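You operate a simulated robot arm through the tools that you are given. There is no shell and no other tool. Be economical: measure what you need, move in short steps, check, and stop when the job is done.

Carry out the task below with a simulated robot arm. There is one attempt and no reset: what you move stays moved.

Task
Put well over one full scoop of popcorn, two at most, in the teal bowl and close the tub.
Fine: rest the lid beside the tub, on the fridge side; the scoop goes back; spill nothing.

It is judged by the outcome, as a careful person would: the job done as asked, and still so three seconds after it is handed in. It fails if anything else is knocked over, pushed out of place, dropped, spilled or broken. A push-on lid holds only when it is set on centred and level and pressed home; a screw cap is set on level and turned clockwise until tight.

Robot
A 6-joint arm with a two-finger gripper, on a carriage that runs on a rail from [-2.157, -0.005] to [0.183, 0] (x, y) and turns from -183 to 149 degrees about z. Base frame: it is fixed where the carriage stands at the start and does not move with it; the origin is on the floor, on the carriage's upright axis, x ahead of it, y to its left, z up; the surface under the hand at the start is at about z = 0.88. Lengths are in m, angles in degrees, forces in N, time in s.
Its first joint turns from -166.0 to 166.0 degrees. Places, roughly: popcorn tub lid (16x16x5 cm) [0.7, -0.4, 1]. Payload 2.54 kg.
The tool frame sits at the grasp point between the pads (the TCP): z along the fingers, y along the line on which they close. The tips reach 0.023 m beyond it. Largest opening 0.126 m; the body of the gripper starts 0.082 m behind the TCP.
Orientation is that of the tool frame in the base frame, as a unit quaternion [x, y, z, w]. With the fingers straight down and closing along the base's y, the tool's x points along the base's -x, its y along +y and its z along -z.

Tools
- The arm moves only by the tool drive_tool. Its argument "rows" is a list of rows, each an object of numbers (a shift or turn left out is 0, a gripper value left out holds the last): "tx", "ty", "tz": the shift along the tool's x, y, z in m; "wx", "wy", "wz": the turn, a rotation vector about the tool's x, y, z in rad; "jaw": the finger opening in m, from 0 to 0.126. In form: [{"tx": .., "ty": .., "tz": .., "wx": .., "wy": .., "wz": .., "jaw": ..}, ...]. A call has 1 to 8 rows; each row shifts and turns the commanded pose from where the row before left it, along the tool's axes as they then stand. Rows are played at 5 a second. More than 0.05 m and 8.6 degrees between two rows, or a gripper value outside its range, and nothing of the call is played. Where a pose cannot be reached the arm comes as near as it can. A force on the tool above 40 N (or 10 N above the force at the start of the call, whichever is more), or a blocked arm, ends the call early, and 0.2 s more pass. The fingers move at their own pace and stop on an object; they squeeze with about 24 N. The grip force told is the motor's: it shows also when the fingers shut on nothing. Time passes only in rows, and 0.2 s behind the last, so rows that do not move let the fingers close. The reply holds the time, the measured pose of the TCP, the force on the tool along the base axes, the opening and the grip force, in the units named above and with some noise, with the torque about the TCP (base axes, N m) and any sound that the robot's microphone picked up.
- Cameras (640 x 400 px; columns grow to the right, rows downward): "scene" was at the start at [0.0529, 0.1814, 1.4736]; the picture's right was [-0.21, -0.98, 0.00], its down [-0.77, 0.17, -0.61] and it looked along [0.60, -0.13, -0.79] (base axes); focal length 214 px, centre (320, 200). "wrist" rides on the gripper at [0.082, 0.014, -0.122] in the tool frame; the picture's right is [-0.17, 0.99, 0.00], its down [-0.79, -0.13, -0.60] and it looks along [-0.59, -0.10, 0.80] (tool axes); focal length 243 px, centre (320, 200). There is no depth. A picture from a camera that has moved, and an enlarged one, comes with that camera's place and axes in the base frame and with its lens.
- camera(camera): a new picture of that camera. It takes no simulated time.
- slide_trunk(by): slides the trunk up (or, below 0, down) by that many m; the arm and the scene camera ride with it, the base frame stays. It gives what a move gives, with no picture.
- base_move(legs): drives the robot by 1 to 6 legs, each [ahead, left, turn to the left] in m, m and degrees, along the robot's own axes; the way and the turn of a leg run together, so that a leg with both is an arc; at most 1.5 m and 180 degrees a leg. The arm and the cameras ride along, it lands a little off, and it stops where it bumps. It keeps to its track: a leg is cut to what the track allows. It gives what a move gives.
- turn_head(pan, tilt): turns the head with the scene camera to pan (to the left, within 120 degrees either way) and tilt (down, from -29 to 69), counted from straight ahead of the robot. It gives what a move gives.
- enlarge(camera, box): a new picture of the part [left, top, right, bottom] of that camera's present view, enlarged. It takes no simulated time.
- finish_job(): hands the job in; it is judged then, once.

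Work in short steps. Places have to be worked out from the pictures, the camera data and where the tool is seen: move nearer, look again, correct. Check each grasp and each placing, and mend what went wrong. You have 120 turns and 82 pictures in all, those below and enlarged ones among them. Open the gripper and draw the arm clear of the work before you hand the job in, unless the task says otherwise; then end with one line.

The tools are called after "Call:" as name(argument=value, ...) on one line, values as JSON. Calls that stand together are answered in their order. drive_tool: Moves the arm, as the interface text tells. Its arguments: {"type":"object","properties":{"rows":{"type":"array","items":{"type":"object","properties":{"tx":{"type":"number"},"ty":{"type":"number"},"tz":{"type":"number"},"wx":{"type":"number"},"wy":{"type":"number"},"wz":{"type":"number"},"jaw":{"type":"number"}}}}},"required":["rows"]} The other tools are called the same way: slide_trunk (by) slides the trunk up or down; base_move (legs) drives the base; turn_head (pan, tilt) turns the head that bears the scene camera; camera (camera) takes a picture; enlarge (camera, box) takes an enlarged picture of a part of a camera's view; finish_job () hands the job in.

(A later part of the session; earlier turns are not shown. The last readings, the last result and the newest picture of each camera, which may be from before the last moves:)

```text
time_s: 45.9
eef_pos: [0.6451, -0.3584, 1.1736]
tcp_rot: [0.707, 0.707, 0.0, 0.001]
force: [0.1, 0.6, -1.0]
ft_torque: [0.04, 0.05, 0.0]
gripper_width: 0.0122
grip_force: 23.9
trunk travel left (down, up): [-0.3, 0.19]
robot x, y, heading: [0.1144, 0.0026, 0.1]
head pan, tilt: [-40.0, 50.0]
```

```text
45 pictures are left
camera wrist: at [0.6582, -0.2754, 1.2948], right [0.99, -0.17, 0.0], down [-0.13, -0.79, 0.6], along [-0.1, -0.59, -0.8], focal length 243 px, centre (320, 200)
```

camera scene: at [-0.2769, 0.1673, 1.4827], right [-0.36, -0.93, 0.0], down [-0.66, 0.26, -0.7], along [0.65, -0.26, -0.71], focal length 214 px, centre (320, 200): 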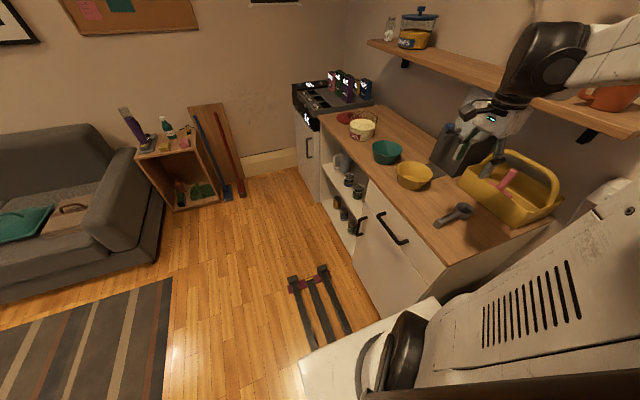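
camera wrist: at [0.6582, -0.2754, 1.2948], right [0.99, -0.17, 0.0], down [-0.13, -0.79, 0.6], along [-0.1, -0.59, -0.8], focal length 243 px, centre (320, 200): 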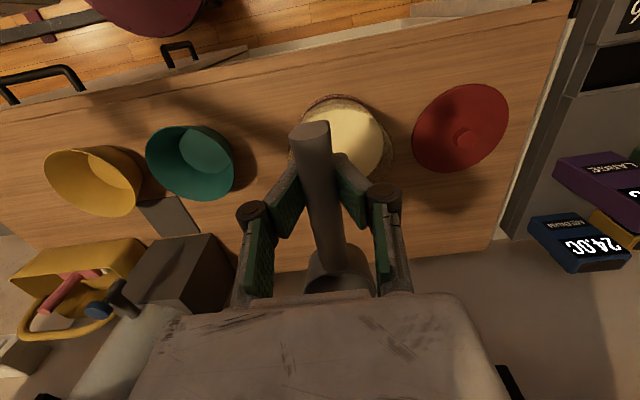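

Now pitch the scoop cup-down by ~50° above the tub and fix x to 0.66.

Call:
drive_tool(rows=[{"wy": 0.145, "ty": 0.013}, {"wy": 0.145}, {"wy": 0.145}, {"wy": 0.145}, {"wy": 0.145}, {"wy": 0.145}, {}])

Call:
camera(camera="wrist")

Call:
turn_head(pan=-10, tilt=45)

Call:
camera(camera="scene")

```text
time_s: 47.5
eef_pos: [0.6684, -0.3505, 1.1725]
tcp_rot: [0.668, 0.661, 0.251, -0.232]
force: [0.9, -0.4, -0.8]
ft_torque: [-0.02, 0.01, 0.02]
gripper_width: 0.012
grip_force: 23.6
out of reach, approached as far as the arm can: row 5, 6
trunk travel left (down, up): [-0.3, 0.19]
robot x, y, heading: [0.1132, 0.0011, -0.1]
head pan, tilt: [-40.0, 50.0]
```

```text
44 pictures are left
camera wrist: at [0.6779, -0.3631, 1.3185], right [0.99, -0.14, -0.09], down [-0.15, -0.99, -0.05], along [-0.08, 0.07, -0.99], focal length 243 px, centre (320, 200)
```

wrist: 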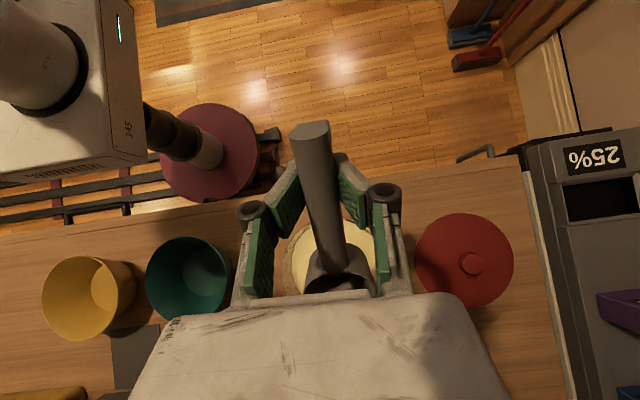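

```text
time_s: 48.4
eef_pos: [0.6691, -0.3495, 1.1723]
tcp_rot: [0.669, 0.661, 0.251, -0.231]
force: [0.0, -0.2, -0.8]
ft_torque: [0.04, 0.01, 0.01]
gripper_width: 0.0123
grip_force: 24.4
trunk travel left (down, up): [-0.3, 0.19]
robot x, y, heading: [0.1135, 0.0, 0.0]
head pan, tilt: [-10.0, 45.0]
```

```text
43 pictures are left
camera scene: at [0.1722, 0.1836, 1.4833], right [-0.17, -0.98, 0.0], down [-0.7, 0.12, -0.71], along [0.7, -0.12, -0.71], focal length 214 px, centre (320, 200)
```

scene: 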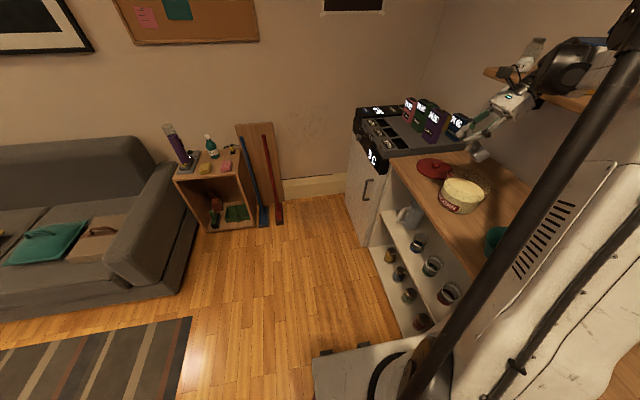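

Leaning toward the wall is near the arm's limit (only 40° reached). Better: turn the scoop around so the cup points toward the room and the gripper leans toward the robot. First undo the tilt and rise a little.

Call:
drive_tool(rows=[{"wy": -0.145}, {"wy": -0.145}, {"wy": -0.145}, {"wy": -0.145}, {"wy": -0.145}, {"wy": -0.145}, {}])

Call:
drive_tool(rows=[{"wz": -0.149}, {"wz": -0.149}, {"wz": -0.149}, {"wz": -0.149}, {"wz": -0.149}, {"wz": -0.149}, {"wz": -0.149}, {"wz": -0.149}])

Call:
drive_tool(rows=[{"wz": -0.149}, {"wz": -0.149}, {"wz": -0.149}, {"wz": -0.149}, {"wz": -0.149}, {"wz": -0.149}, {"wz": -0.149}, {"wz": -0.149}])

Call:
drive_tool(rows=[{"wz": -0.149}, {"wz": -0.149}, {"wz": -0.149}, {"wz": -0.149}, {"wz": -0.149}, {}])

```text
time_s: 50.0
eef_pos: [0.6676, -0.3485, 1.173]
tcp_rot: [0.711, 0.698, -0.054, 0.068]
force: [-0.3, 0.4, -1.1]
ft_torque: [0.01, 0.0, -0.05]
gripper_width: 0.0119
grip_force: 23.5
trunk travel left (down, up): [-0.3, 0.19]
robot x, y, heading: [0.1096, 0.0015, -0.3]
head pan, tilt: [-10.0, 45.0]
```

```text
time_s: 51.8
eef_pos: [0.667, -0.3497, 1.1724]
tcp_rot: [0.196, 0.977, -0.084, 0.027]
force: [-0.8, -0.2, -1.4]
ft_torque: [0.03, 0.05, 0.0]
gripper_width: 0.012
grip_force: 23.7
trunk travel left (down, up): [-0.3, 0.19]
robot x, y, heading: [0.1109, -0.0008, -0.2]
head pan, tilt: [-10.0, 45.0]
```

```text
time_s: 53.6
eef_pos: [0.6684, -0.3488, 1.1714]
tcp_rot: [-0.387, 0.918, -0.083, -0.025]
force: [0.1, 0.3, 0.1]
ft_torque: [-0.01, 0.05, 0.0]
gripper_width: 0.0117
grip_force: 23.8
trunk travel left (down, up): [-0.3, 0.19]
robot x, y, heading: [0.1116, -0.0023, -0.2]
head pan, tilt: [-10.0, 45.0]
```

```text
time_s: 55.0
eef_pos: [0.6684, -0.3478, 1.1725]
tcp_rot: [-0.694, 0.715, -0.068, -0.054]
force: [-0.5, 0.0, -0.9]
ft_torque: [-0.05, 0.01, 0.0]
gripper_width: 0.0116
grip_force: 24.4
trunk travel left (down, up): [-0.3, 0.19]
robot x, y, heading: [0.1096, 0.0014, -0.2]
head pan, tilt: [-10.0, 45.0]
```

The scoop now points to the room with ~10° cup-down tilt. Move TCP behind the tub (y≈-0.51) and pitch to ~50°.

Call:
drive_tool(rows=[{"tx": 0.04, "tz": 0.007, "ty": 0.002}, {"tx": 0.04, "tz": 0.007, "ty": 0.002}, {"tx": 0.04, "tz": 0.007, "ty": 0.002}, {"tx": 0.04, "tz": 0.007, "ty": 0.002}, {}])

Call:
drive_tool(rows=[{"wy": 0.14}, {"wy": 0.14}, {"wy": 0.14}, {"wy": 0.14}, {"wy": 0.14}, {}])

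Call:
camera(camera="scene")

Call:
camera(camera="wrist")

```text
time_s: 56.2
eef_pos: [0.655, -0.5124, 1.1712]
tcp_rot: [-0.694, 0.715, -0.069, -0.054]
force: [1.0, -1.1, -1.0]
ft_torque: [0.0, -0.03, -0.04]
gripper_width: 0.0118
grip_force: 24.4
trunk travel left (down, up): [-0.3, 0.19]
robot x, y, heading: [0.1112, -0.0007, -0.0]
head pan, tilt: [-10.0, 45.0]
```

```text
time_s: 57.6
eef_pos: [0.6548, -0.511, 1.1712]
tcp_rot: [-0.628, 0.653, -0.303, -0.297]
force: [0.1, -0.6, 0.1]
ft_torque: [-0.03, 0.02, 0.01]
gripper_width: 0.0113
grip_force: 24.1
trunk travel left (down, up): [-0.3, 0.19]
robot x, y, heading: [0.1105, -0.001, 0.2]
head pan, tilt: [-10.0, 45.0]
```

```text
42 pictures are left
camera scene: at [0.1723, 0.184, 1.4833], right [-0.17, -0.98, 0.0], down [-0.7, 0.12, -0.71], along [0.7, -0.12, -0.71], focal length 214 px, centre (320, 200)
```

scene: 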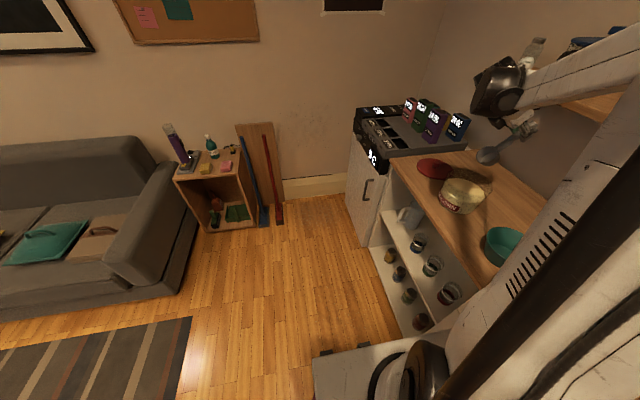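

```text
41 pictures are left
camera wrist: at [0.6386, -0.4682, 1.312], right [-0.98, 0.13, -0.15], down [0.17, 0.96, -0.22], along [0.11, -0.24, -0.96], focal length 243 px, centre (320, 200)
```

wrist: 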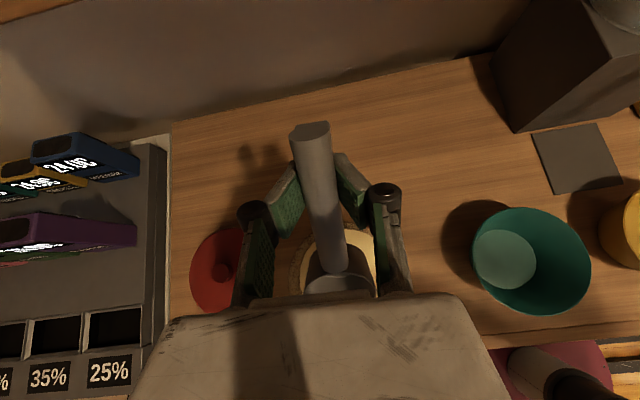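

50° reached. Lower so the cup is just above the popcorn and look.

Call:
drive_tool(rows=[{"tx": -0.033, "tz": 0.0173}, {"tx": -0.033, "tz": 0.0173}, {"tx": -0.033, "tz": 0.0173}, {}])

Call:
enlarge(camera="scene", box=[400, 100, 560, 240])

Call:
camera(camera="wrist")

```text
time_s: 58.6
eef_pos: [0.6609, -0.4865, 1.0606]
tcp_rot: [-0.628, 0.653, -0.303, -0.296]
force: [0.5, 0.6, 0.0]
ft_torque: [-0.01, 0.03, -0.01]
gripper_width: 0.0113
grip_force: 24.4
trunk travel left (down, up): [-0.3, 0.19]
robot x, y, heading: [0.1146, 0.0034, 0.1]
head pan, tilt: [-10.0, 45.0]
```

```text
2.86 times, centred on (480, 170) of scene
camera zoom: at [0.1725, 0.1835, 1.4833], right [-0.17, -0.98, 0.0], down [-0.7, 0.12, -0.71], along [0.7, -0.12, -0.71], focal length 613 px, centre (-137, 286)
```

zoom: 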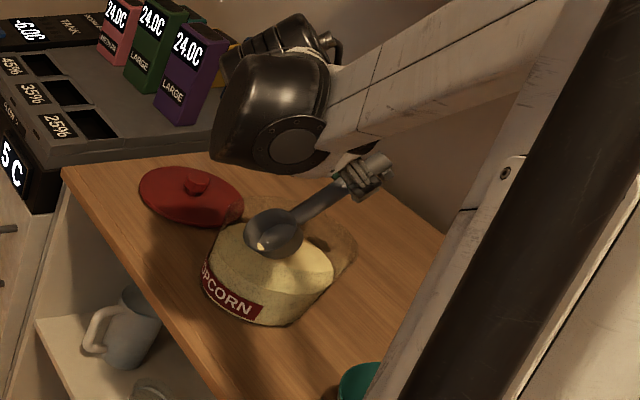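

```text
39 pictures are left
camera wrist: at [0.645, -0.4439, 1.2021], right [-0.98, 0.13, -0.15], down [0.17, 0.96, -0.22], along [0.11, -0.24, -0.96], focal length 243 px, centre (320, 200)
```

wrist: 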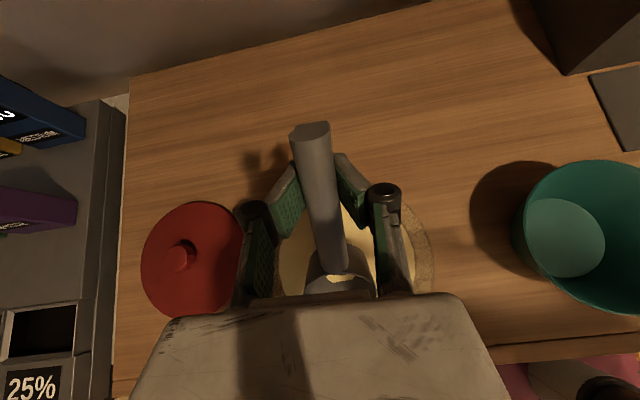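

The scoop cup is over the popcorn with a first bit already visible in it. Lower 2 cm and check.

Call:
drive_tool(rows=[{"tx": -0.0077, "tz": 0.0064}, {"tx": -0.0077, "tz": 0.0064}, {}])

Call:
enlarge(camera="scene", box=[430, 140, 510, 220])

```text
time_s: 59.4
eef_pos: [0.6614, -0.4865, 1.0431]
tcp_rot: [-0.628, 0.653, -0.302, -0.296]
force: [-0.4, -0.4, -0.4]
ft_torque: [-0.04, 0.02, -0.03]
gripper_width: 0.0112
grip_force: 24.6
trunk travel left (down, up): [-0.3, 0.19]
robot x, y, heading: [0.1112, 0.001, -0.1]
head pan, tilt: [-10.0, 45.0]
```

```text
5.00 times, centred on (470, 180) of scene
camera zoom: at [0.1723, 0.1836, 1.4833], right [-0.17, -0.98, 0.0], down [-0.7, 0.12, -0.71], along [0.7, -0.12, -0.71], focal length 1072 px, centre (-430, 300)
```

zoom: 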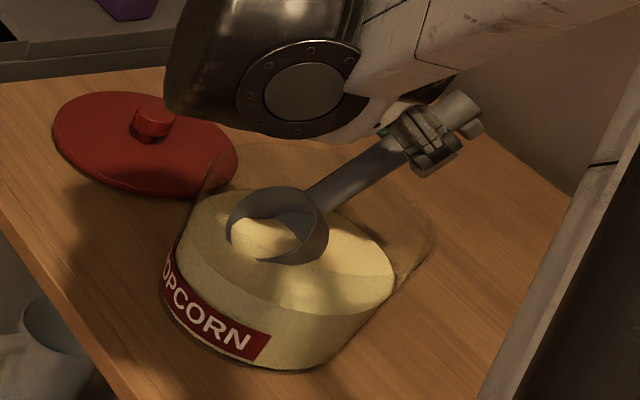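

The popcorn reaches partway into the cup. Lower another 2.5 cm so the cup is well immersed.

Call:
drive_tool(rows=[{"tx": -0.0077, "tz": 0.0064}, {"tx": -0.0077, "tz": 0.0064}, {"tx": -0.0038, "tz": 0.0032}, {}])

Call:
enlarge(camera="scene", box=[430, 140, 510, 220])

```text
time_s: 60.4
eef_pos: [0.6607, -0.4868, 1.0179]
tcp_rot: [-0.628, 0.653, -0.303, -0.296]
force: [0.5, 0.2, -0.1]
ft_torque: [-0.01, 0.01, -0.01]
gripper_width: 0.0111
grip_force: 24.3
trunk travel left (down, up): [-0.3, 0.19]
robot x, y, heading: [0.1116, 0.0002, 0.3]
head pan, tilt: [-10.0, 45.0]
```

```text
5.00 times, centred on (470, 180) of scene
camera zoom: at [0.1722, 0.1837, 1.4833], right [-0.17, -0.98, 0.0], down [-0.7, 0.12, -0.71], along [0.7, -0.12, -0.71], focal length 1072 px, centre (-430, 300)
```

zoom: 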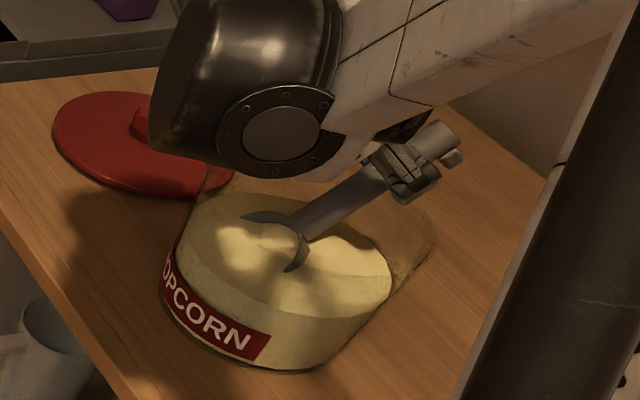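

Cup nearly fully under. Now rotate toward level while rising, keeping the fingertips clear of the rear rim.

Call:
drive_tool(rows=[{"wy": -0.12, "tx": 0.0045, "tz": 0.0078}, {"wy": -0.12, "tx": 0.0065, "tz": 0.0044}, {"tx": 0.0118, "tz": -0.0161}, {"wy": -0.12, "tx": 0.009, "tz": 0.0}, {}])

Call:
enlarge(camera="scene", box=[430, 140, 510, 220])

```text
time_s: 61.6
eef_pos: [0.6576, -0.5108, 1.0422]
tcp_rot: [-0.672, 0.696, -0.185, -0.174]
force: [0.7, -0.3, -0.2]
ft_torque: [-0.01, 0.0, -0.01]
gripper_width: 0.0109
grip_force: 24.6
trunk travel left (down, up): [-0.3, 0.19]
robot x, y, heading: [0.1086, -0.0004, 0.1]
head pan, tilt: [-10.0, 45.0]
```

```text
5.00 times, centred on (470, 180) of scene
camera zoom: at [0.1722, 0.1833, 1.4833], right [-0.17, -0.98, 0.0], down [-0.7, 0.12, -0.71], along [0.7, -0.12, -0.71], focal length 1072 px, centre (-430, 300)
```

zoom: 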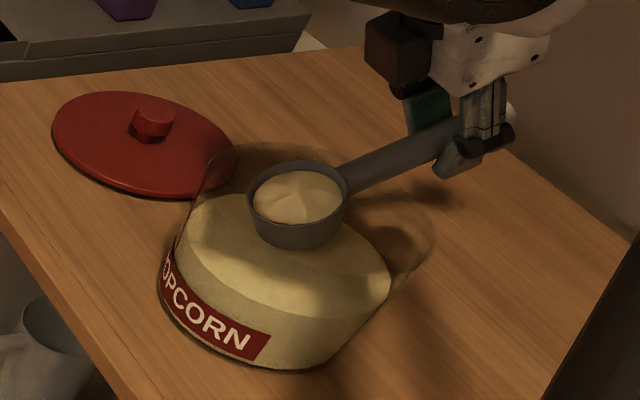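

The scoop holds popcorn. Lift clear and level it.

Call:
drive_tool(rows=[{"tx": 0.0147, "tz": -0.026}, {"tx": 0.0147, "tz": -0.026}, {"wy": -0.13, "tz": 0.0129}, {"wy": -0.13, "tz": 0.0129}, {"wy": -0.13, "tz": 0.0129}, {"wy": -0.09, "tz": 0.009}, {}])

Call:
enlarge(camera="scene", box=[430, 120, 510, 200])

```text
time_s: 63.2
eef_pos: [0.6582, -0.5262, 1.0577]
tcp_rot: [-0.696, 0.718, -0.018, -0.004]
force: [-0.1, 0.1, -0.2]
ft_torque: [-0.02, -0.01, -0.04]
gripper_width: 0.0111
grip_force: 24.2
trunk travel left (down, up): [-0.3, 0.19]
robot x, y, heading: [0.111, -0.0004, 0.0]
head pan, tilt: [-10.0, 45.0]
```

```text
5.00 times, centred on (470, 160) of scene
camera zoom: at [0.1723, 0.1832, 1.4834], right [-0.17, -0.98, 0.0], down [-0.7, 0.12, -0.71], along [0.7, -0.12, -0.71], focal length 1072 px, centre (-430, 400)
```

zoom: 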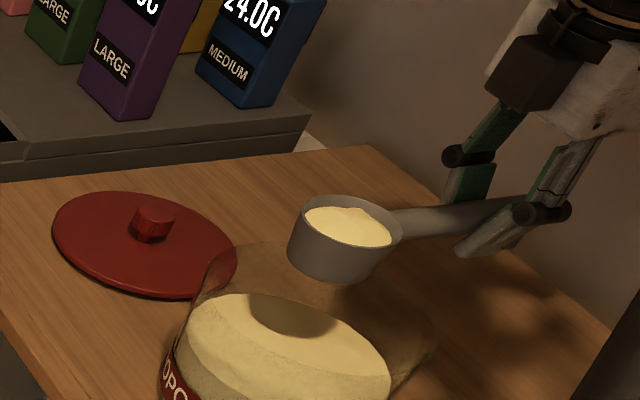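

About 3/4+ scoop, nicely held; two such loads make ~1.6 scoops. Raise slightly and drive back so the cup is over the teal bowl.

Call:
drive_tool(rows=[{"tz": -0.02}, {"tz": -0.02}, {}])

Call:
base_move(legs=[[-0.237, 0, 0]])

Call:
camera(camera="wrist")

Call:
camera(camera="scene")

```text
time_s: 63.8
eef_pos: [0.6583, -0.5241, 1.0843]
tcp_rot: [-0.696, 0.717, -0.016, -0.001]
force: [2.0, -1.1, -18.9]
ft_torque: [1.62, -0.05, 0.16]
gripper_width: 0.011
grip_force: 23.9
trunk travel left (down, up): [-0.3, 0.19]
robot x, y, heading: [0.1137, 0.001, -0.2]
head pan, tilt: [-10.0, 45.0]
stopped in row 2: the force on the tool passed its limit at 79 N (the readings are from after the stop); the commanded pose is now the measured one
```

```text
time_s: 65.5
eef_pos: [0.4256, -0.5203, 1.0871]
tcp_rot: [-0.697, 0.717, -0.017, -0.002]
force: [-14.9, 17.7, -20.3]
ft_torque: [-1.03, -2.44, -1.56]
gripper_width: 0.0109
grip_force: 23.7
trunk travel left (down, up): [-0.3, 0.19]
robot x, y, heading: [-0.1219, -0.002, 0.2]
head pan, tilt: [-10.0, 45.0]
```

```text
34 pictures are left
camera wrist: at [0.4057, -0.5969, 1.2099], right [-0.98, 0.19, -0.03], down [0.14, 0.8, 0.58], along [0.13, 0.56, -0.81], focal length 243 px, centre (320, 200)
```

wrist: 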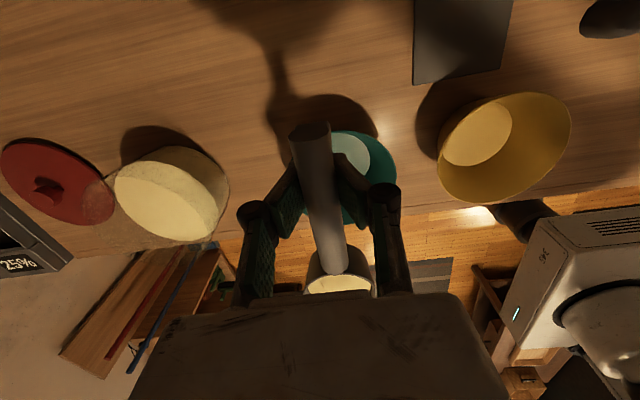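

```text
33 pictures are left
camera scene: at [-0.0636, 0.1843, 1.4831], right [-0.17, -0.99, 0.0], down [-0.7, 0.12, -0.71], along [0.7, -0.12, -0.71], focal length 214 px, centre (320, 200)
```

scene: 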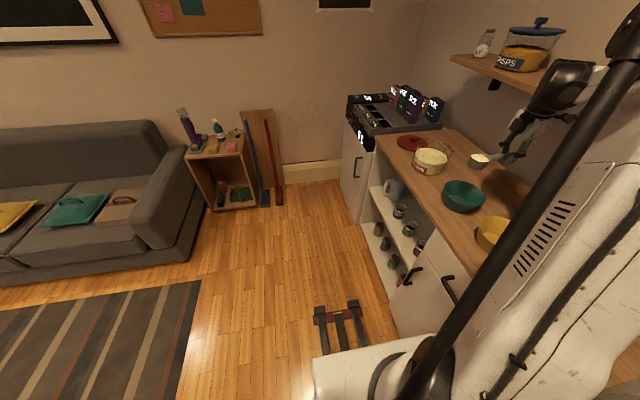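

The upper wrist touched the shelf's underside when rising (force −20 N). Lower right away to relieve it, then check.

Call:
drive_tool(rows=[{"tz": 0.01}, {"tz": 0.01}, {}])

Call:
enlarge(camera="scene", box=[420, 0, 640, 260])

```text
time_s: 66.3
eef_pos: [0.4267, -0.52, 1.0665]
tcp_rot: [-0.697, 0.717, -0.016, -0.001]
force: [0.6, -0.5, -0.7]
ft_torque: [-0.01, 0.0, -0.01]
gripper_width: 0.0109
grip_force: 24.3
trunk travel left (down, up): [-0.3, 0.19]
robot x, y, heading: [-0.1194, -0.0065, 0.3]
head pan, tilt: [-10.0, 45.0]
```

```text
1.54 times, centred on (530, 130) of scene
camera zoom: at [-0.0629, 0.1833, 1.4833], right [-0.17, -0.99, 0.0], down [-0.7, 0.12, -0.71], along [0.7, -0.12, -0.71], focal length 330 px, centre (-3, 308)
```

zoom: 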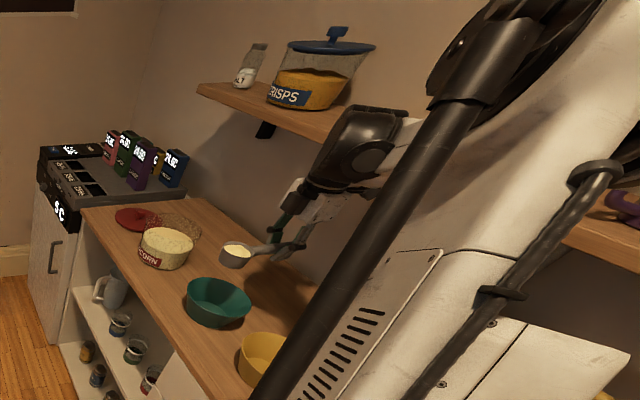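

Free now, and shelf items look in place. Start pitching toward the bowl while lowering the cup (which also leans the wrist away from the shelf).

Call:
drive_tool(rows=[{"tz": 0.012}, {"wy": 0.14, "tx": -0.0004, "tz": -0.0039}, {"wy": 0.14, "tx": -0.0016, "tz": -0.004}, {"wy": 0.14, "tx": -0.003, "tz": -0.0044}, {}])

Call:
enlarge(camera="scene", box=[420, 120, 540, 240])

Call:
camera(camera="wrist")

```text
time_s: 67.5
eef_pos: [0.425, -0.5142, 1.0651]
tcp_rot: [-0.678, 0.701, -0.162, -0.15]
force: [-0.1, 0.1, -0.1]
ft_torque: [-0.05, 0.02, -0.02]
gripper_width: 0.0106
grip_force: 23.9
trunk travel left (down, up): [-0.3, 0.19]
robot x, y, heading: [-0.1237, 0.0009, 0.5]
head pan, tilt: [-10.0, 45.0]
```

```text
3.33 times, centred on (480, 180) of scene
camera zoom: at [-0.063, 0.1839, 1.4833], right [-0.17, -0.99, 0.0], down [-0.7, 0.12, -0.71], along [0.7, -0.12, -0.71], focal length 715 px, centre (-213, 267)
```

zoom: 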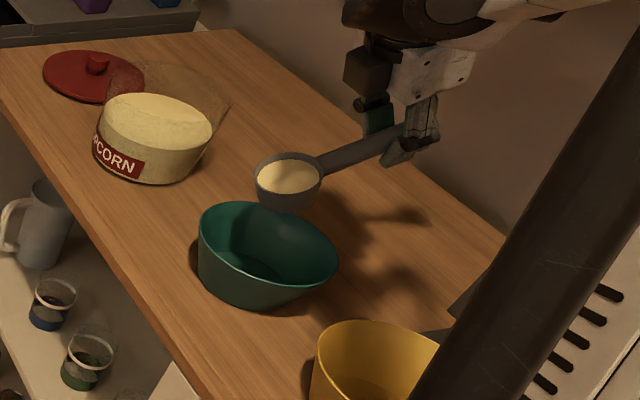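

```text
30 pictures are left
camera wrist: at [0.4082, -0.5335, 1.2102], right [-0.98, 0.18, -0.09], down [0.16, 0.97, 0.2], along [0.13, 0.18, -0.98], focal length 243 px, centre (320, 200)
```

wrist: 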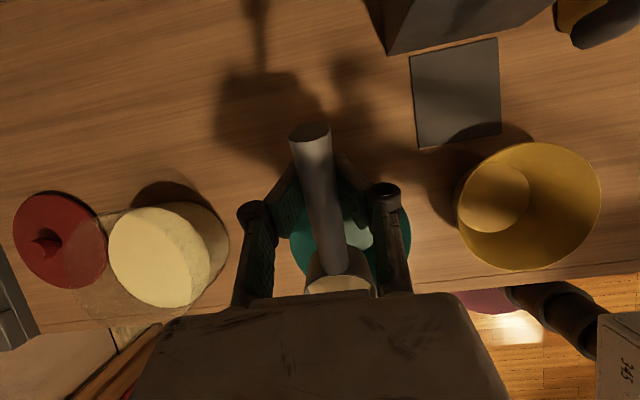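

Cup at (0.428,-0.425,1.022); bowl centre ≈(0.416,-0.435). Shift the cup slightly and pitch on, pivoting about the cup, pouring into the bowl.

Call:
drive_tool(rows=[{"ty": 0.012, "tx": 0.0135, "tz": 0.0065}, {"wy": 0.14, "tz": -0.0139}, {"wy": 0.14, "tz": -0.0139}, {"wy": 0.14, "tz": -0.0139}, {"wy": 0.14, "tz": -0.0139}, {}])

Call:
enlarge(camera="scene", box=[420, 120, 540, 240])

```text
time_s: 68.9
eef_pos: [0.4133, -0.4949, 1.1084]
tcp_rot: [-0.607, 0.631, -0.343, -0.339]
force: [-0.3, -0.2, -0.7]
ft_torque: [-0.03, 0.01, 0.04]
gripper_width: 0.0108
grip_force: 23.6
trunk travel left (down, up): [-0.3, 0.19]
robot x, y, heading: [-0.1216, -0.004, 0.2]
head pan, tilt: [-10.0, 45.0]
```

```text
3.33 times, centred on (480, 180) of scene
camera zoom: at [-0.063, 0.1839, 1.4833], right [-0.17, -0.99, 0.0], down [-0.7, 0.12, -0.71], along [0.7, -0.12, -0.71], focal length 715 px, centre (-213, 267)
```

zoom: 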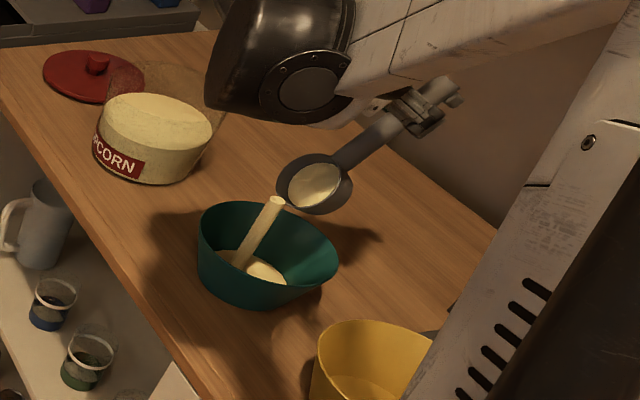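

Popcorn is streaming into the bowl. Continue pitching to ~95° to empty the scoop.

Call:
drive_tool(rows=[{}, {"wy": 0.14, "tz": -0.0139}, {"wy": 0.14, "tz": -0.0139}, {"wy": 0.14, "tz": -0.0139}, {"wy": 0.14, "tz": -0.0139}, {"wy": 0.14, "tz": -0.0139}, {}, {}])

Call:
enlarge(camera="scene", box=[420, 120, 540, 240])

```text
time_s: 70.7
eef_pos: [0.4145, -0.4299, 1.1275]
tcp_rot: [0.453, -0.477, 0.53, 0.535]
force: [0.3, 0.2, -0.7]
ft_torque: [0.0, -0.02, 0.0]
gripper_width: 0.0108
grip_force: 23.8
trunk travel left (down, up): [-0.3, 0.19]
robot x, y, heading: [-0.124, -0.0025, 0.5]
head pan, tilt: [-10.0, 45.0]
```

```text
3.33 times, centred on (480, 180) of scene
camera zoom: at [-0.0631, 0.1835, 1.4833], right [-0.17, -0.99, 0.0], down [-0.7, 0.12, -0.71], along [0.7, -0.12, -0.71], focal length 715 px, centre (-213, 267)
```

zoom: 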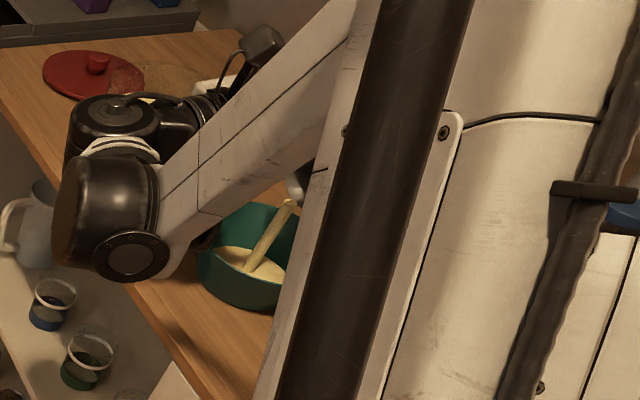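

Still streaming at ~98°. Wait a second.

Call:
drive_tool(rows=[{}, {}, {}, {}, {}])

Call:
camera(camera="wrist")

Call:
enlarge(camera="scene", box=[420, 120, 540, 240])

```text
time_s: 71.9
eef_pos: [0.4145, -0.4314, 1.1282]
tcp_rot: [0.453, -0.478, 0.53, 0.535]
force: [0.0, -0.4, -0.4]
ft_torque: [0.04, -0.01, 0.02]
gripper_width: 0.0107
grip_force: 24.2
trunk travel left (down, up): [-0.3, 0.19]
robot x, y, heading: [-0.12, 0.0017, 0.4]
head pan, tilt: [-10.0, 45.0]
```

```text
27 pictures are left
camera wrist: at [0.4022, -0.2963, 1.1929], right [-0.98, 0.0, -0.19], down [0.17, 0.48, -0.86], along [0.09, -0.88, -0.47], focal length 243 px, centre (320, 200)
```

wrist: 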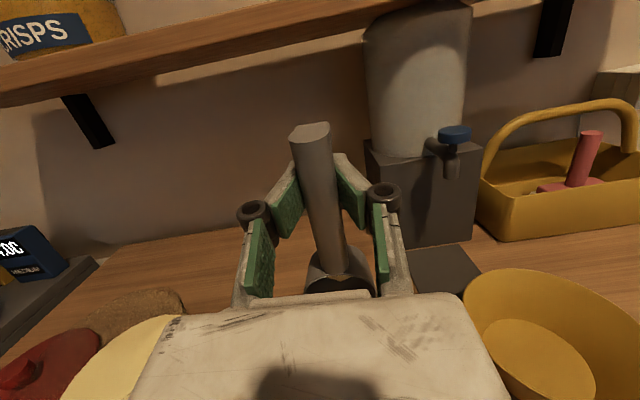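

```text
3.33 times, centred on (480, 180) of scene
camera zoom: at [-0.063, 0.1835, 1.4833], right [-0.17, -0.99, 0.0], down [-0.7, 0.12, -0.71], along [0.7, -0.12, -0.71], focal length 715 px, centre (-213, 267)
```

zoom: 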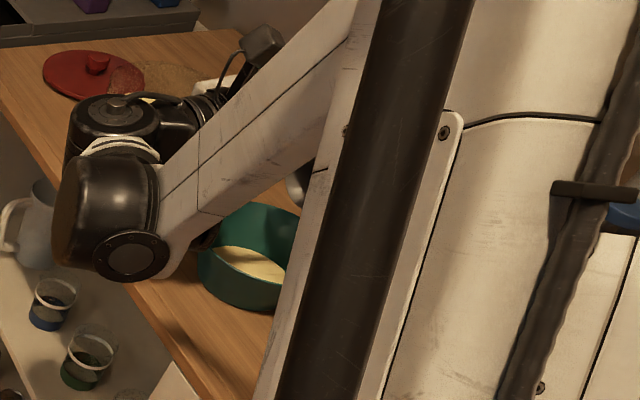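

Stream ended. Pitch back to 50° and inspect bowl and scoop.

Call:
drive_tool(rows=[{"wy": -0.139, "tz": 0.0138}, {"wy": -0.139, "tz": 0.0138}, {"wy": -0.139, "tz": 0.0138}, {"wy": -0.139, "tz": 0.0138}, {"wy": -0.139, "tz": 0.0138}, {"wy": -0.139, "tz": 0.0138}, {}])

Call:
enlarge(camera="scene", box=[420, 120, 540, 240])

```text
time_s: 73.5
eef_pos: [0.4137, -0.5098, 1.1094]
tcp_rot: [-0.629, 0.654, -0.3, -0.295]
force: [0.1, 0.9, -1.2]
ft_torque: [-0.02, -0.02, 0.0]
gripper_width: 0.0107
grip_force: 24.1
trunk travel left (down, up): [-0.3, 0.19]
robot x, y, heading: [-0.1246, -0.0012, 0.3]
head pan, tilt: [-10.0, 45.0]
```

```text
3.33 times, centred on (480, 180) of scene
camera zoom: at [-0.063, 0.183, 1.4834], right [-0.17, -0.99, 0.0], down [-0.7, 0.12, -0.71], along [0.7, -0.12, -0.71], focal length 715 px, centre (-213, 267)
```

zoom: 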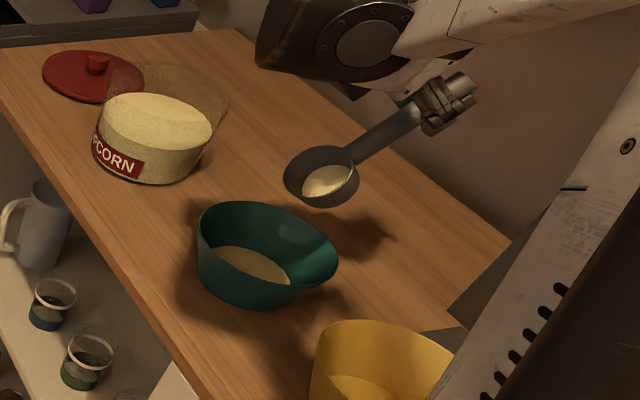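

There's still popcorn in the scoop. Zoom in to judge.

Call:
enlarge(camera="scene", box=[450, 150, 500, 190])

```text
10.00 times, centred on (475, 170) of scene
camera zoom: at [-0.063, 0.183, 1.4834], right [-0.17, -0.99, 0.0], down [-0.7, 0.12, -0.71], along [0.7, -0.12, -0.71], focal length 2145 px, centre (-1230, 500)
```

zoom: 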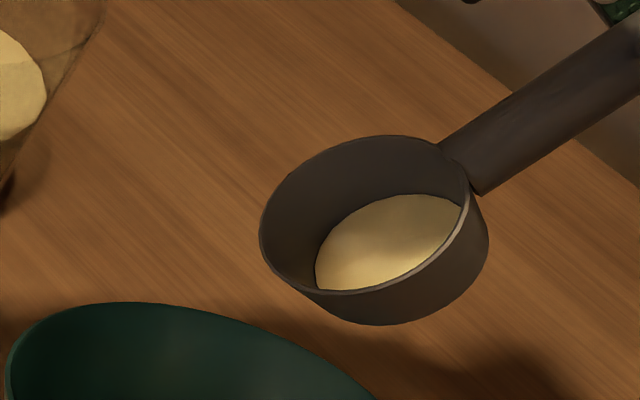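

About a quarter remains. Pitch further this time, to ~122°, and wait.

Call:
drive_tool(rows=[{"wy": 0.145, "tz": -0.0144}, {"wy": 0.145, "tz": -0.0144}, {"wy": 0.145, "tz": -0.0144}, {"wy": 0.145, "tz": -0.0144}, {"wy": 0.145, "tz": -0.0144}, {"wy": 0.145, "tz": -0.0144}, {}])

Call:
drive_tool(rows=[{"wy": 0.13, "tz": -0.0129}, {"wy": 0.13, "tz": -0.0129}, {"wy": 0.13, "tz": -0.0129}, {}, {}, {}])

Call:
camera(camera="wrist")

Call:
enlarge(camera="scene", box=[400, 100, 560, 240])

```text
time_s: 75.1
eef_pos: [0.4164, -0.4305, 1.138]
tcp_rot: [0.443, -0.467, 0.539, 0.543]
force: [0.2, 0.5, -1.4]
ft_torque: [0.02, 0.0, 0.01]
gripper_width: 0.0107
grip_force: 24.7
trunk travel left (down, up): [-0.3, 0.19]
robot x, y, heading: [-0.1216, 0.0019, 0.2]
head pan, tilt: [-10.0, 45.0]
```

```text
time_s: 76.5
eef_pos: [0.4162, -0.392, 1.1256]
tcp_rot: [0.33, -0.354, 0.613, 0.625]
force: [0.1, 0.2, -1.0]
ft_torque: [0.01, -0.01, -0.03]
gripper_width: 0.0106
grip_force: 23.8
trunk travel left (down, up): [-0.3, 0.19]
robot x, y, heading: [-0.1193, 0.0018, 0.5]
head pan, tilt: [-10.0, 45.0]
```

```text
23 pictures are left
camera wrist: at [0.4062, -0.2438, 1.1304], right [-0.98, -0.06, -0.16], down [0.16, 0.08, -0.98], along [0.07, -0.99, -0.07], focal length 243 px, centre (320, 200)
```

wrist: 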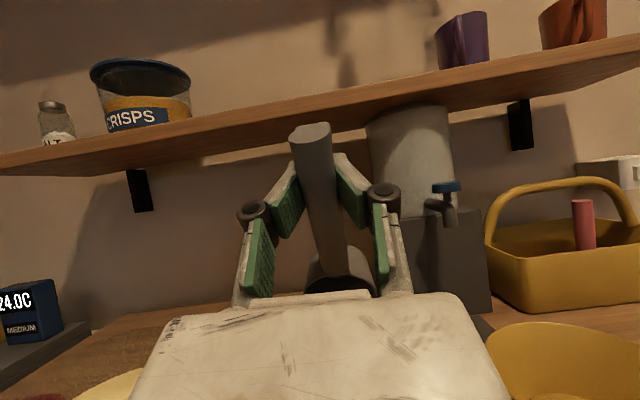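

```text
2.86 times, centred on (480, 170) of scene
camera zoom: at [-0.0631, 0.1835, 1.4833], right [-0.17, -0.99, 0.0], down [-0.7, 0.12, -0.71], along [0.7, -0.12, -0.71], focal length 613 px, centre (-137, 286)
```

zoom: 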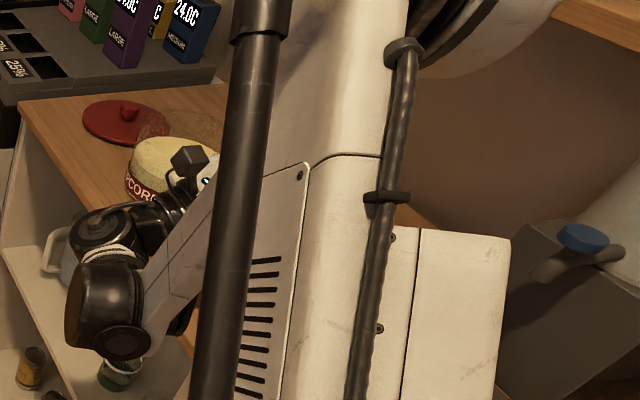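

Shelf items are all upright. Wait a moment more, then pitch back to 50° and check.

Call:
drive_tool(rows=[{}, {}, {}, {"wy": -0.14, "tz": 0.0139}, {"wy": -0.14, "tz": 0.0139}, {"wy": -0.14, "tz": 0.0139}, {"wy": -0.14, "tz": 0.0139}, {"wy": -0.14, "tz": 0.0139}])

Call:
drive_tool(rows=[{"wy": -0.14, "tz": 0.0139}, {"wy": -0.14, "tz": 0.0139}, {"wy": -0.14, "tz": 0.0139}, {"wy": -0.14, "tz": 0.0139}, {}])

Call:
enlarge(camera="scene", box=[430, 140, 510, 220])

```text
time_s: 78.3
eef_pos: [0.4149, -0.4573, 1.1461]
tcp_rot: [-0.521, 0.546, -0.463, -0.464]
force: [0.2, 0.6, -0.6]
ft_torque: [-0.04, 0.01, -0.04]
gripper_width: 0.0108
grip_force: 23.7
trunk travel left (down, up): [-0.3, 0.19]
robot x, y, heading: [-0.1222, -0.002, 0.5]
head pan, tilt: [-10.0, 45.0]
```

```text
time_s: 79.5
eef_pos: [0.4125, -0.5113, 1.1262]
tcp_rot: [-0.629, 0.653, -0.301, -0.296]
force: [0.4, -0.7, -0.2]
ft_torque: [0.01, 0.03, 0.0]
gripper_width: 0.0109
grip_force: 24.0
trunk travel left (down, up): [-0.3, 0.19]
robot x, y, heading: [-0.1212, -0.0004, 0.2]
head pan, tilt: [-10.0, 45.0]
```

```text
5.00 times, centred on (470, 180) of scene
camera zoom: at [-0.0631, 0.183, 1.4834], right [-0.17, -0.99, 0.0], down [-0.7, 0.12, -0.71], along [0.7, -0.12, -0.71], focal length 1072 px, centre (-430, 300)
```

zoom: 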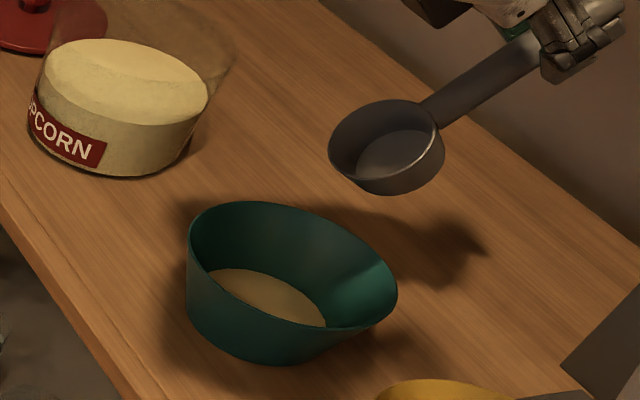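

Scoop is empty; bowl holds the first load. Drive forward for the second scoop.

Call:
base_move(legs=[[0.247, 0, 0]])

```text
time_s: 81.3
eef_pos: [0.6585, -0.5099, 1.128]
tcp_rot: [-0.629, 0.653, -0.301, -0.295]
force: [-0.1, -0.3, -0.5]
ft_torque: [-0.08, -0.04, 0.0]
gripper_width: 0.0106
grip_force: 24.0
trunk travel left (down, up): [-0.3, 0.19]
robot x, y, heading: [0.1223, -0.0034, 0.4]
head pan, tilt: [-10.0, 45.0]
```

Dip again along the same path, slightly deeper, then rotate toward level while rising.

Call:
drive_tool(rows=[{"tx": -0.0263, "tz": 0.0145}, {"tx": -0.0263, "tz": 0.0145}, {"tx": -0.0263, "tz": 0.0145}, {"tx": -0.0263, "tz": 0.0145}, {}])

Call:
drive_tool(rows=[{"wy": -0.12, "tx": 0.0077, "tz": 0.0055}, {"wy": -0.12, "tx": 0.0095, "tz": 0.0017}, {"tx": 0.0118, "tz": -0.0161}, {"wy": -0.12, "tx": 0.009, "tz": 0.0}, {}])

Call:
enlarge(camera="scene", box=[430, 140, 510, 220])

```text
time_s: 82.5
eef_pos: [0.6616, -0.487, 1.0105]
tcp_rot: [-0.628, 0.654, -0.301, -0.296]
force: [-0.1, 0.0, -0.8]
ft_torque: [-0.01, 0.02, 0.01]
gripper_width: 0.0104
grip_force: 23.9
trunk travel left (down, up): [-0.3, 0.19]
robot x, y, heading: [0.1282, -0.0024, 0.2]
head pan, tilt: [-10.0, 45.0]
```

```text
time_s: 83.8
eef_pos: [0.6605, -0.5109, 1.0426]
tcp_rot: [-0.672, 0.696, -0.183, -0.174]
force: [-0.2, 0.0, -0.5]
ft_torque: [0.0, -0.01, -0.03]
gripper_width: 0.0104
grip_force: 24.0
trunk travel left (down, up): [-0.3, 0.19]
robot x, y, heading: [0.1273, -0.0007, 0.5]
head pan, tilt: [-10.0, 45.0]
```

```text
5.00 times, centred on (470, 180) of scene
camera zoom: at [0.1836, 0.1835, 1.4834], right [-0.17, -0.99, 0.0], down [-0.7, 0.12, -0.71], along [0.7, -0.12, -0.71], focal length 1072 px, centre (-430, 300)
```

zoom: 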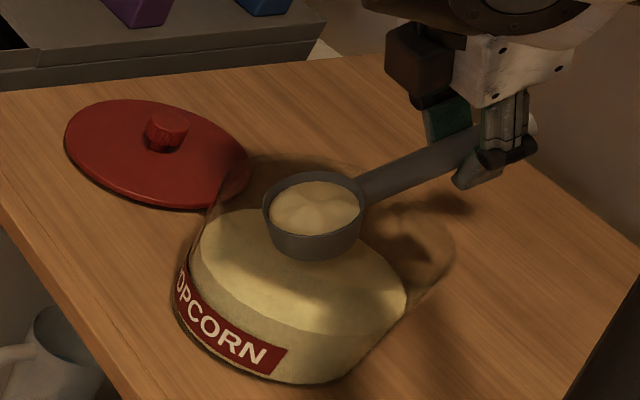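

Good second load. Raise (staying tilted to keep clear of the shelf), level a bit, and drive back to the bowl.

Call:
drive_tool(rows=[{"tx": 0.011, "tz": -0.0195}, {"tx": 0.011, "tz": -0.0195}, {"wy": -0.12, "tz": 0.0119}, {}])

Call:
base_move(legs=[[-0.247, 0, 0]])

Call:
enlarge(camera="scene", box=[420, 120, 540, 240])

```text
time_s: 84.8
eef_pos: [0.6606, -0.5175, 1.076]
tcp_rot: [-0.682, 0.705, -0.143, -0.131]
force: [-0.5, -0.2, -0.6]
ft_torque: [0.01, 0.01, -0.01]
gripper_width: 0.0101
grip_force: 24.4
trunk travel left (down, up): [-0.3, 0.19]
robot x, y, heading: [0.1262, -0.0001, 0.2]
head pan, tilt: [-10.0, 45.0]
```

```text
time_s: 86.6
eef_pos: [0.412, -0.5169, 1.0753]
tcp_rot: [-0.683, 0.704, -0.144, -0.131]
force: [0.4, -0.4, 0.4]
ft_torque: [-0.03, 0.0, 0.02]
gripper_width: 0.0101
grip_force: 24.7
trunk travel left (down, up): [-0.3, 0.19]
robot x, y, heading: [-0.1237, -0.0001, 0.6]
head pan, tilt: [-10.0, 45.0]
```

```text
3.33 times, centred on (480, 180) of scene
camera zoom: at [-0.0653, 0.1836, 1.4833], right [-0.17, -0.99, 0.0], down [-0.7, 0.12, -0.71], along [0.7, -0.12, -0.71], focal length 715 px, centre (-213, 267)
```

zoom: 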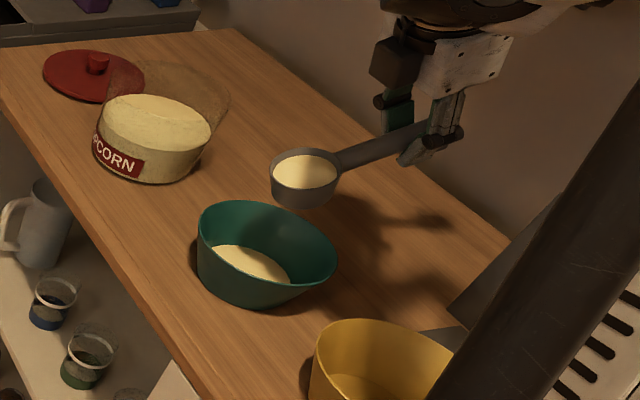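

Good. Shift slightly and pour as before up to ~122°.

Call:
drive_tool(rows=[{"tx": 0.011, "tz": 0.021}, {"wy": 0.14, "tz": -0.0139}, {"wy": 0.14, "tz": -0.0139}, {"wy": 0.14, "tz": -0.0139}, {"wy": 0.14, "tz": -0.0139}, {}, {}, {}])

Call:
enlarge(camera="scene", box=[420, 120, 540, 240])

Call:
drive_tool(rows=[{"wy": 0.14, "tz": -0.0139}, {}, {"wy": 0.14, "tz": -0.0139}, {}, {"wy": 0.14, "tz": -0.0139}, {"wy": 0.14, "tz": -0.0139}, {"wy": 0.14, "tz": -0.0139}, {}])

Call:
drive_tool(rows=[{"wy": 0.14, "tz": -0.0139}, {"wy": 0.14, "tz": -0.0139}, {"wy": 0.14, "tz": -0.0139}, {"wy": 0.05, "tz": -0.005}, {}, {}, {}, {}])

Call:
drive_tool(rows=[{}, {}, {}, {"wy": -0.14, "tz": 0.0139}, {"wy": -0.14, "tz": 0.0139}, {"wy": -0.14, "tz": 0.0139}, {"wy": -0.14, "tz": 0.0139}, {"wy": -0.14, "tz": 0.0139}])

Call:
drive_tool(rows=[{"wy": -0.14, "tz": 0.0139}, {"wy": -0.14, "tz": 0.0139}, {"wy": -0.14, "tz": 0.0139}, {"wy": -0.14, "tz": 0.0139}, {}])

Call:
enlarge(camera="scene", box=[430, 140, 510, 220])

```text
time_s: 88.4
eef_pos: [0.4114, -0.5037, 1.1062]
tcp_rot: [-0.617, 0.64, -0.327, -0.321]
force: [0.2, -0.2, -0.7]
ft_torque: [-0.02, -0.02, 0.01]
gripper_width: 0.0104
grip_force: 24.5
trunk travel left (down, up): [-0.3, 0.19]
robot x, y, heading: [-0.1199, -0.0029, 0.2]
head pan, tilt: [-10.0, 45.0]
```

```text
3.33 times, centred on (480, 180) of scene
camera zoom: at [-0.0653, 0.1834, 1.4833], right [-0.17, -0.99, 0.0], down [-0.7, 0.12, -0.71], along [0.7, -0.12, -0.71], focal length 715 px, centre (-213, 267)
```

zoom: 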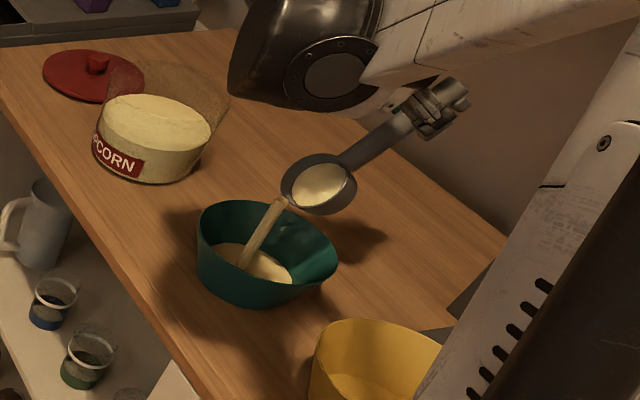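

```text
time_s: 90.2
eef_pos: [0.4138, -0.4393, 1.129]
tcp_rot: [0.466, -0.491, 0.518, 0.522]
force: [0.5, 0.3, 0.0]
ft_torque: [0.0, -0.06, 0.01]
gripper_width: 0.0103
grip_force: 24.0
trunk travel left (down, up): [-0.3, 0.19]
robot x, y, heading: [-0.1275, -0.0008, 0.4]
head pan, tilt: [-10.0, 45.0]
```

```text
time_s: 92.0
eef_pos: [0.415, -0.3949, 1.1173]
tcp_rot: [0.333, -0.356, 0.613, 0.622]
force: [0.6, 0.1, -1.2]
ft_torque: [-0.01, -0.02, 0.0]
gripper_width: 0.0098
grip_force: 23.8
trunk travel left (down, up): [-0.3, 0.19]
robot x, y, heading: [-0.1222, -0.0004, 0.3]
head pan, tilt: [-10.0, 45.0]
```

```text
time_s: 93.8
eef_pos: [0.4112, -0.4602, 1.136]
tcp_rot: [-0.524, 0.548, -0.461, -0.462]
force: [0.5, -0.4, -0.3]
ft_torque: [-0.05, 0.0, -0.04]
gripper_width: 0.01
grip_force: 24.2
trunk travel left (down, up): [-0.3, 0.19]
robot x, y, heading: [-0.1227, -0.0029, 0.4]
head pan, tilt: [-10.0, 45.0]
```

```text
time_s: 95.0
eef_pos: [0.4114, -0.5115, 1.1151]
tcp_rot: [-0.631, 0.655, -0.297, -0.291]
force: [0.1, 0.2, -0.5]
ft_torque: [-0.02, -0.02, -0.02]
gripper_width: 0.0102
grip_force: 24.4
trunk travel left (down, up): [-0.3, 0.19]
robot x, y, heading: [-0.1224, -0.0014, 0.1]
head pan, tilt: [-10.0, 45.0]
```

```text
5.00 times, centred on (470, 180) of scene
camera zoom: at [-0.0653, 0.1831, 1.4834], right [-0.17, -0.99, 0.0], down [-0.7, 0.12, -0.71], along [0.7, -0.12, -0.71], focal length 1072 px, centre (-430, 300)
```

zoom: 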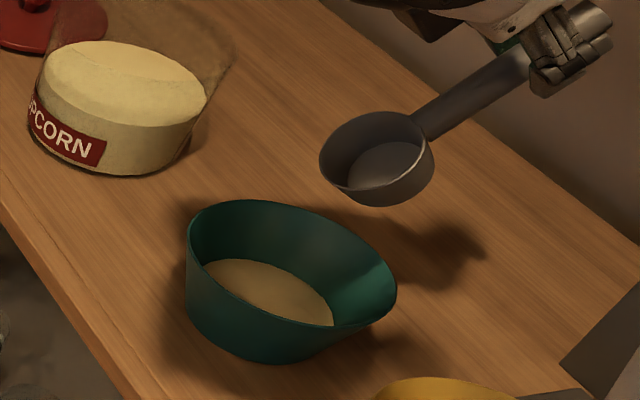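

Scoop empty again, nothing spilled. To judge the bowl's amount, move toward the room, drive back a bit, and look down into the bowl.

Call:
drive_tool(rows=[{"tx": -0.019, "tz": -0.023}, {"tx": -0.019, "tz": -0.023}, {}])

Call:
base_move(legs=[[-0.17, 0, 0]])

Call:
camera(camera="wrist")

```text
time_s: 95.8
eef_pos: [0.4129, -0.4523, 1.1161]
tcp_rot: [-0.63, 0.654, -0.298, -0.294]
force: [0.0, 0.2, 0.6]
ft_torque: [-0.04, -0.02, 0.01]
gripper_width: 0.0098
grip_force: 23.7
trunk travel left (down, up): [-0.3, 0.19]
robot x, y, heading: [-0.1231, 0.002, 0.7]
head pan, tilt: [-10.0, 45.0]
```

```text
time_s: 97.2
eef_pos: [0.244, -0.4534, 1.1165]
tcp_rot: [-0.63, 0.655, -0.298, -0.292]
force: [0.4, 0.4, -1.1]
ft_torque: [-0.03, 0.02, 0.05]
gripper_width: 0.0099
grip_force: 23.8
trunk travel left (down, up): [-0.3, 0.19]
robot x, y, heading: [-0.2895, -0.0008, 0.6]
head pan, tilt: [-10.0, 45.0]
```

```text
16 pictures are left
camera wrist: at [0.2278, -0.4133, 1.2573], right [-0.98, 0.14, -0.15], down [0.17, 0.96, -0.21], along [0.11, -0.23, -0.97], focal length 243 px, centre (320, 200)
```

wrist: 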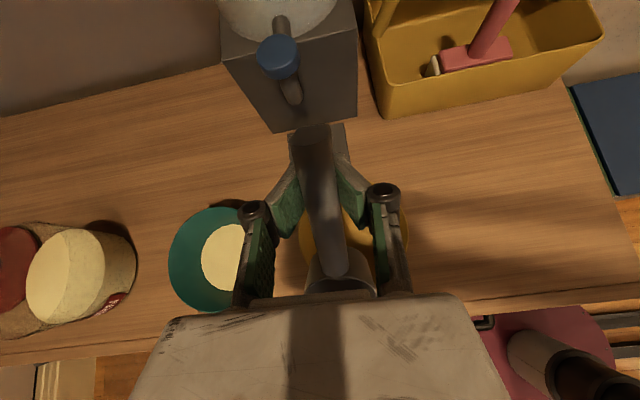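

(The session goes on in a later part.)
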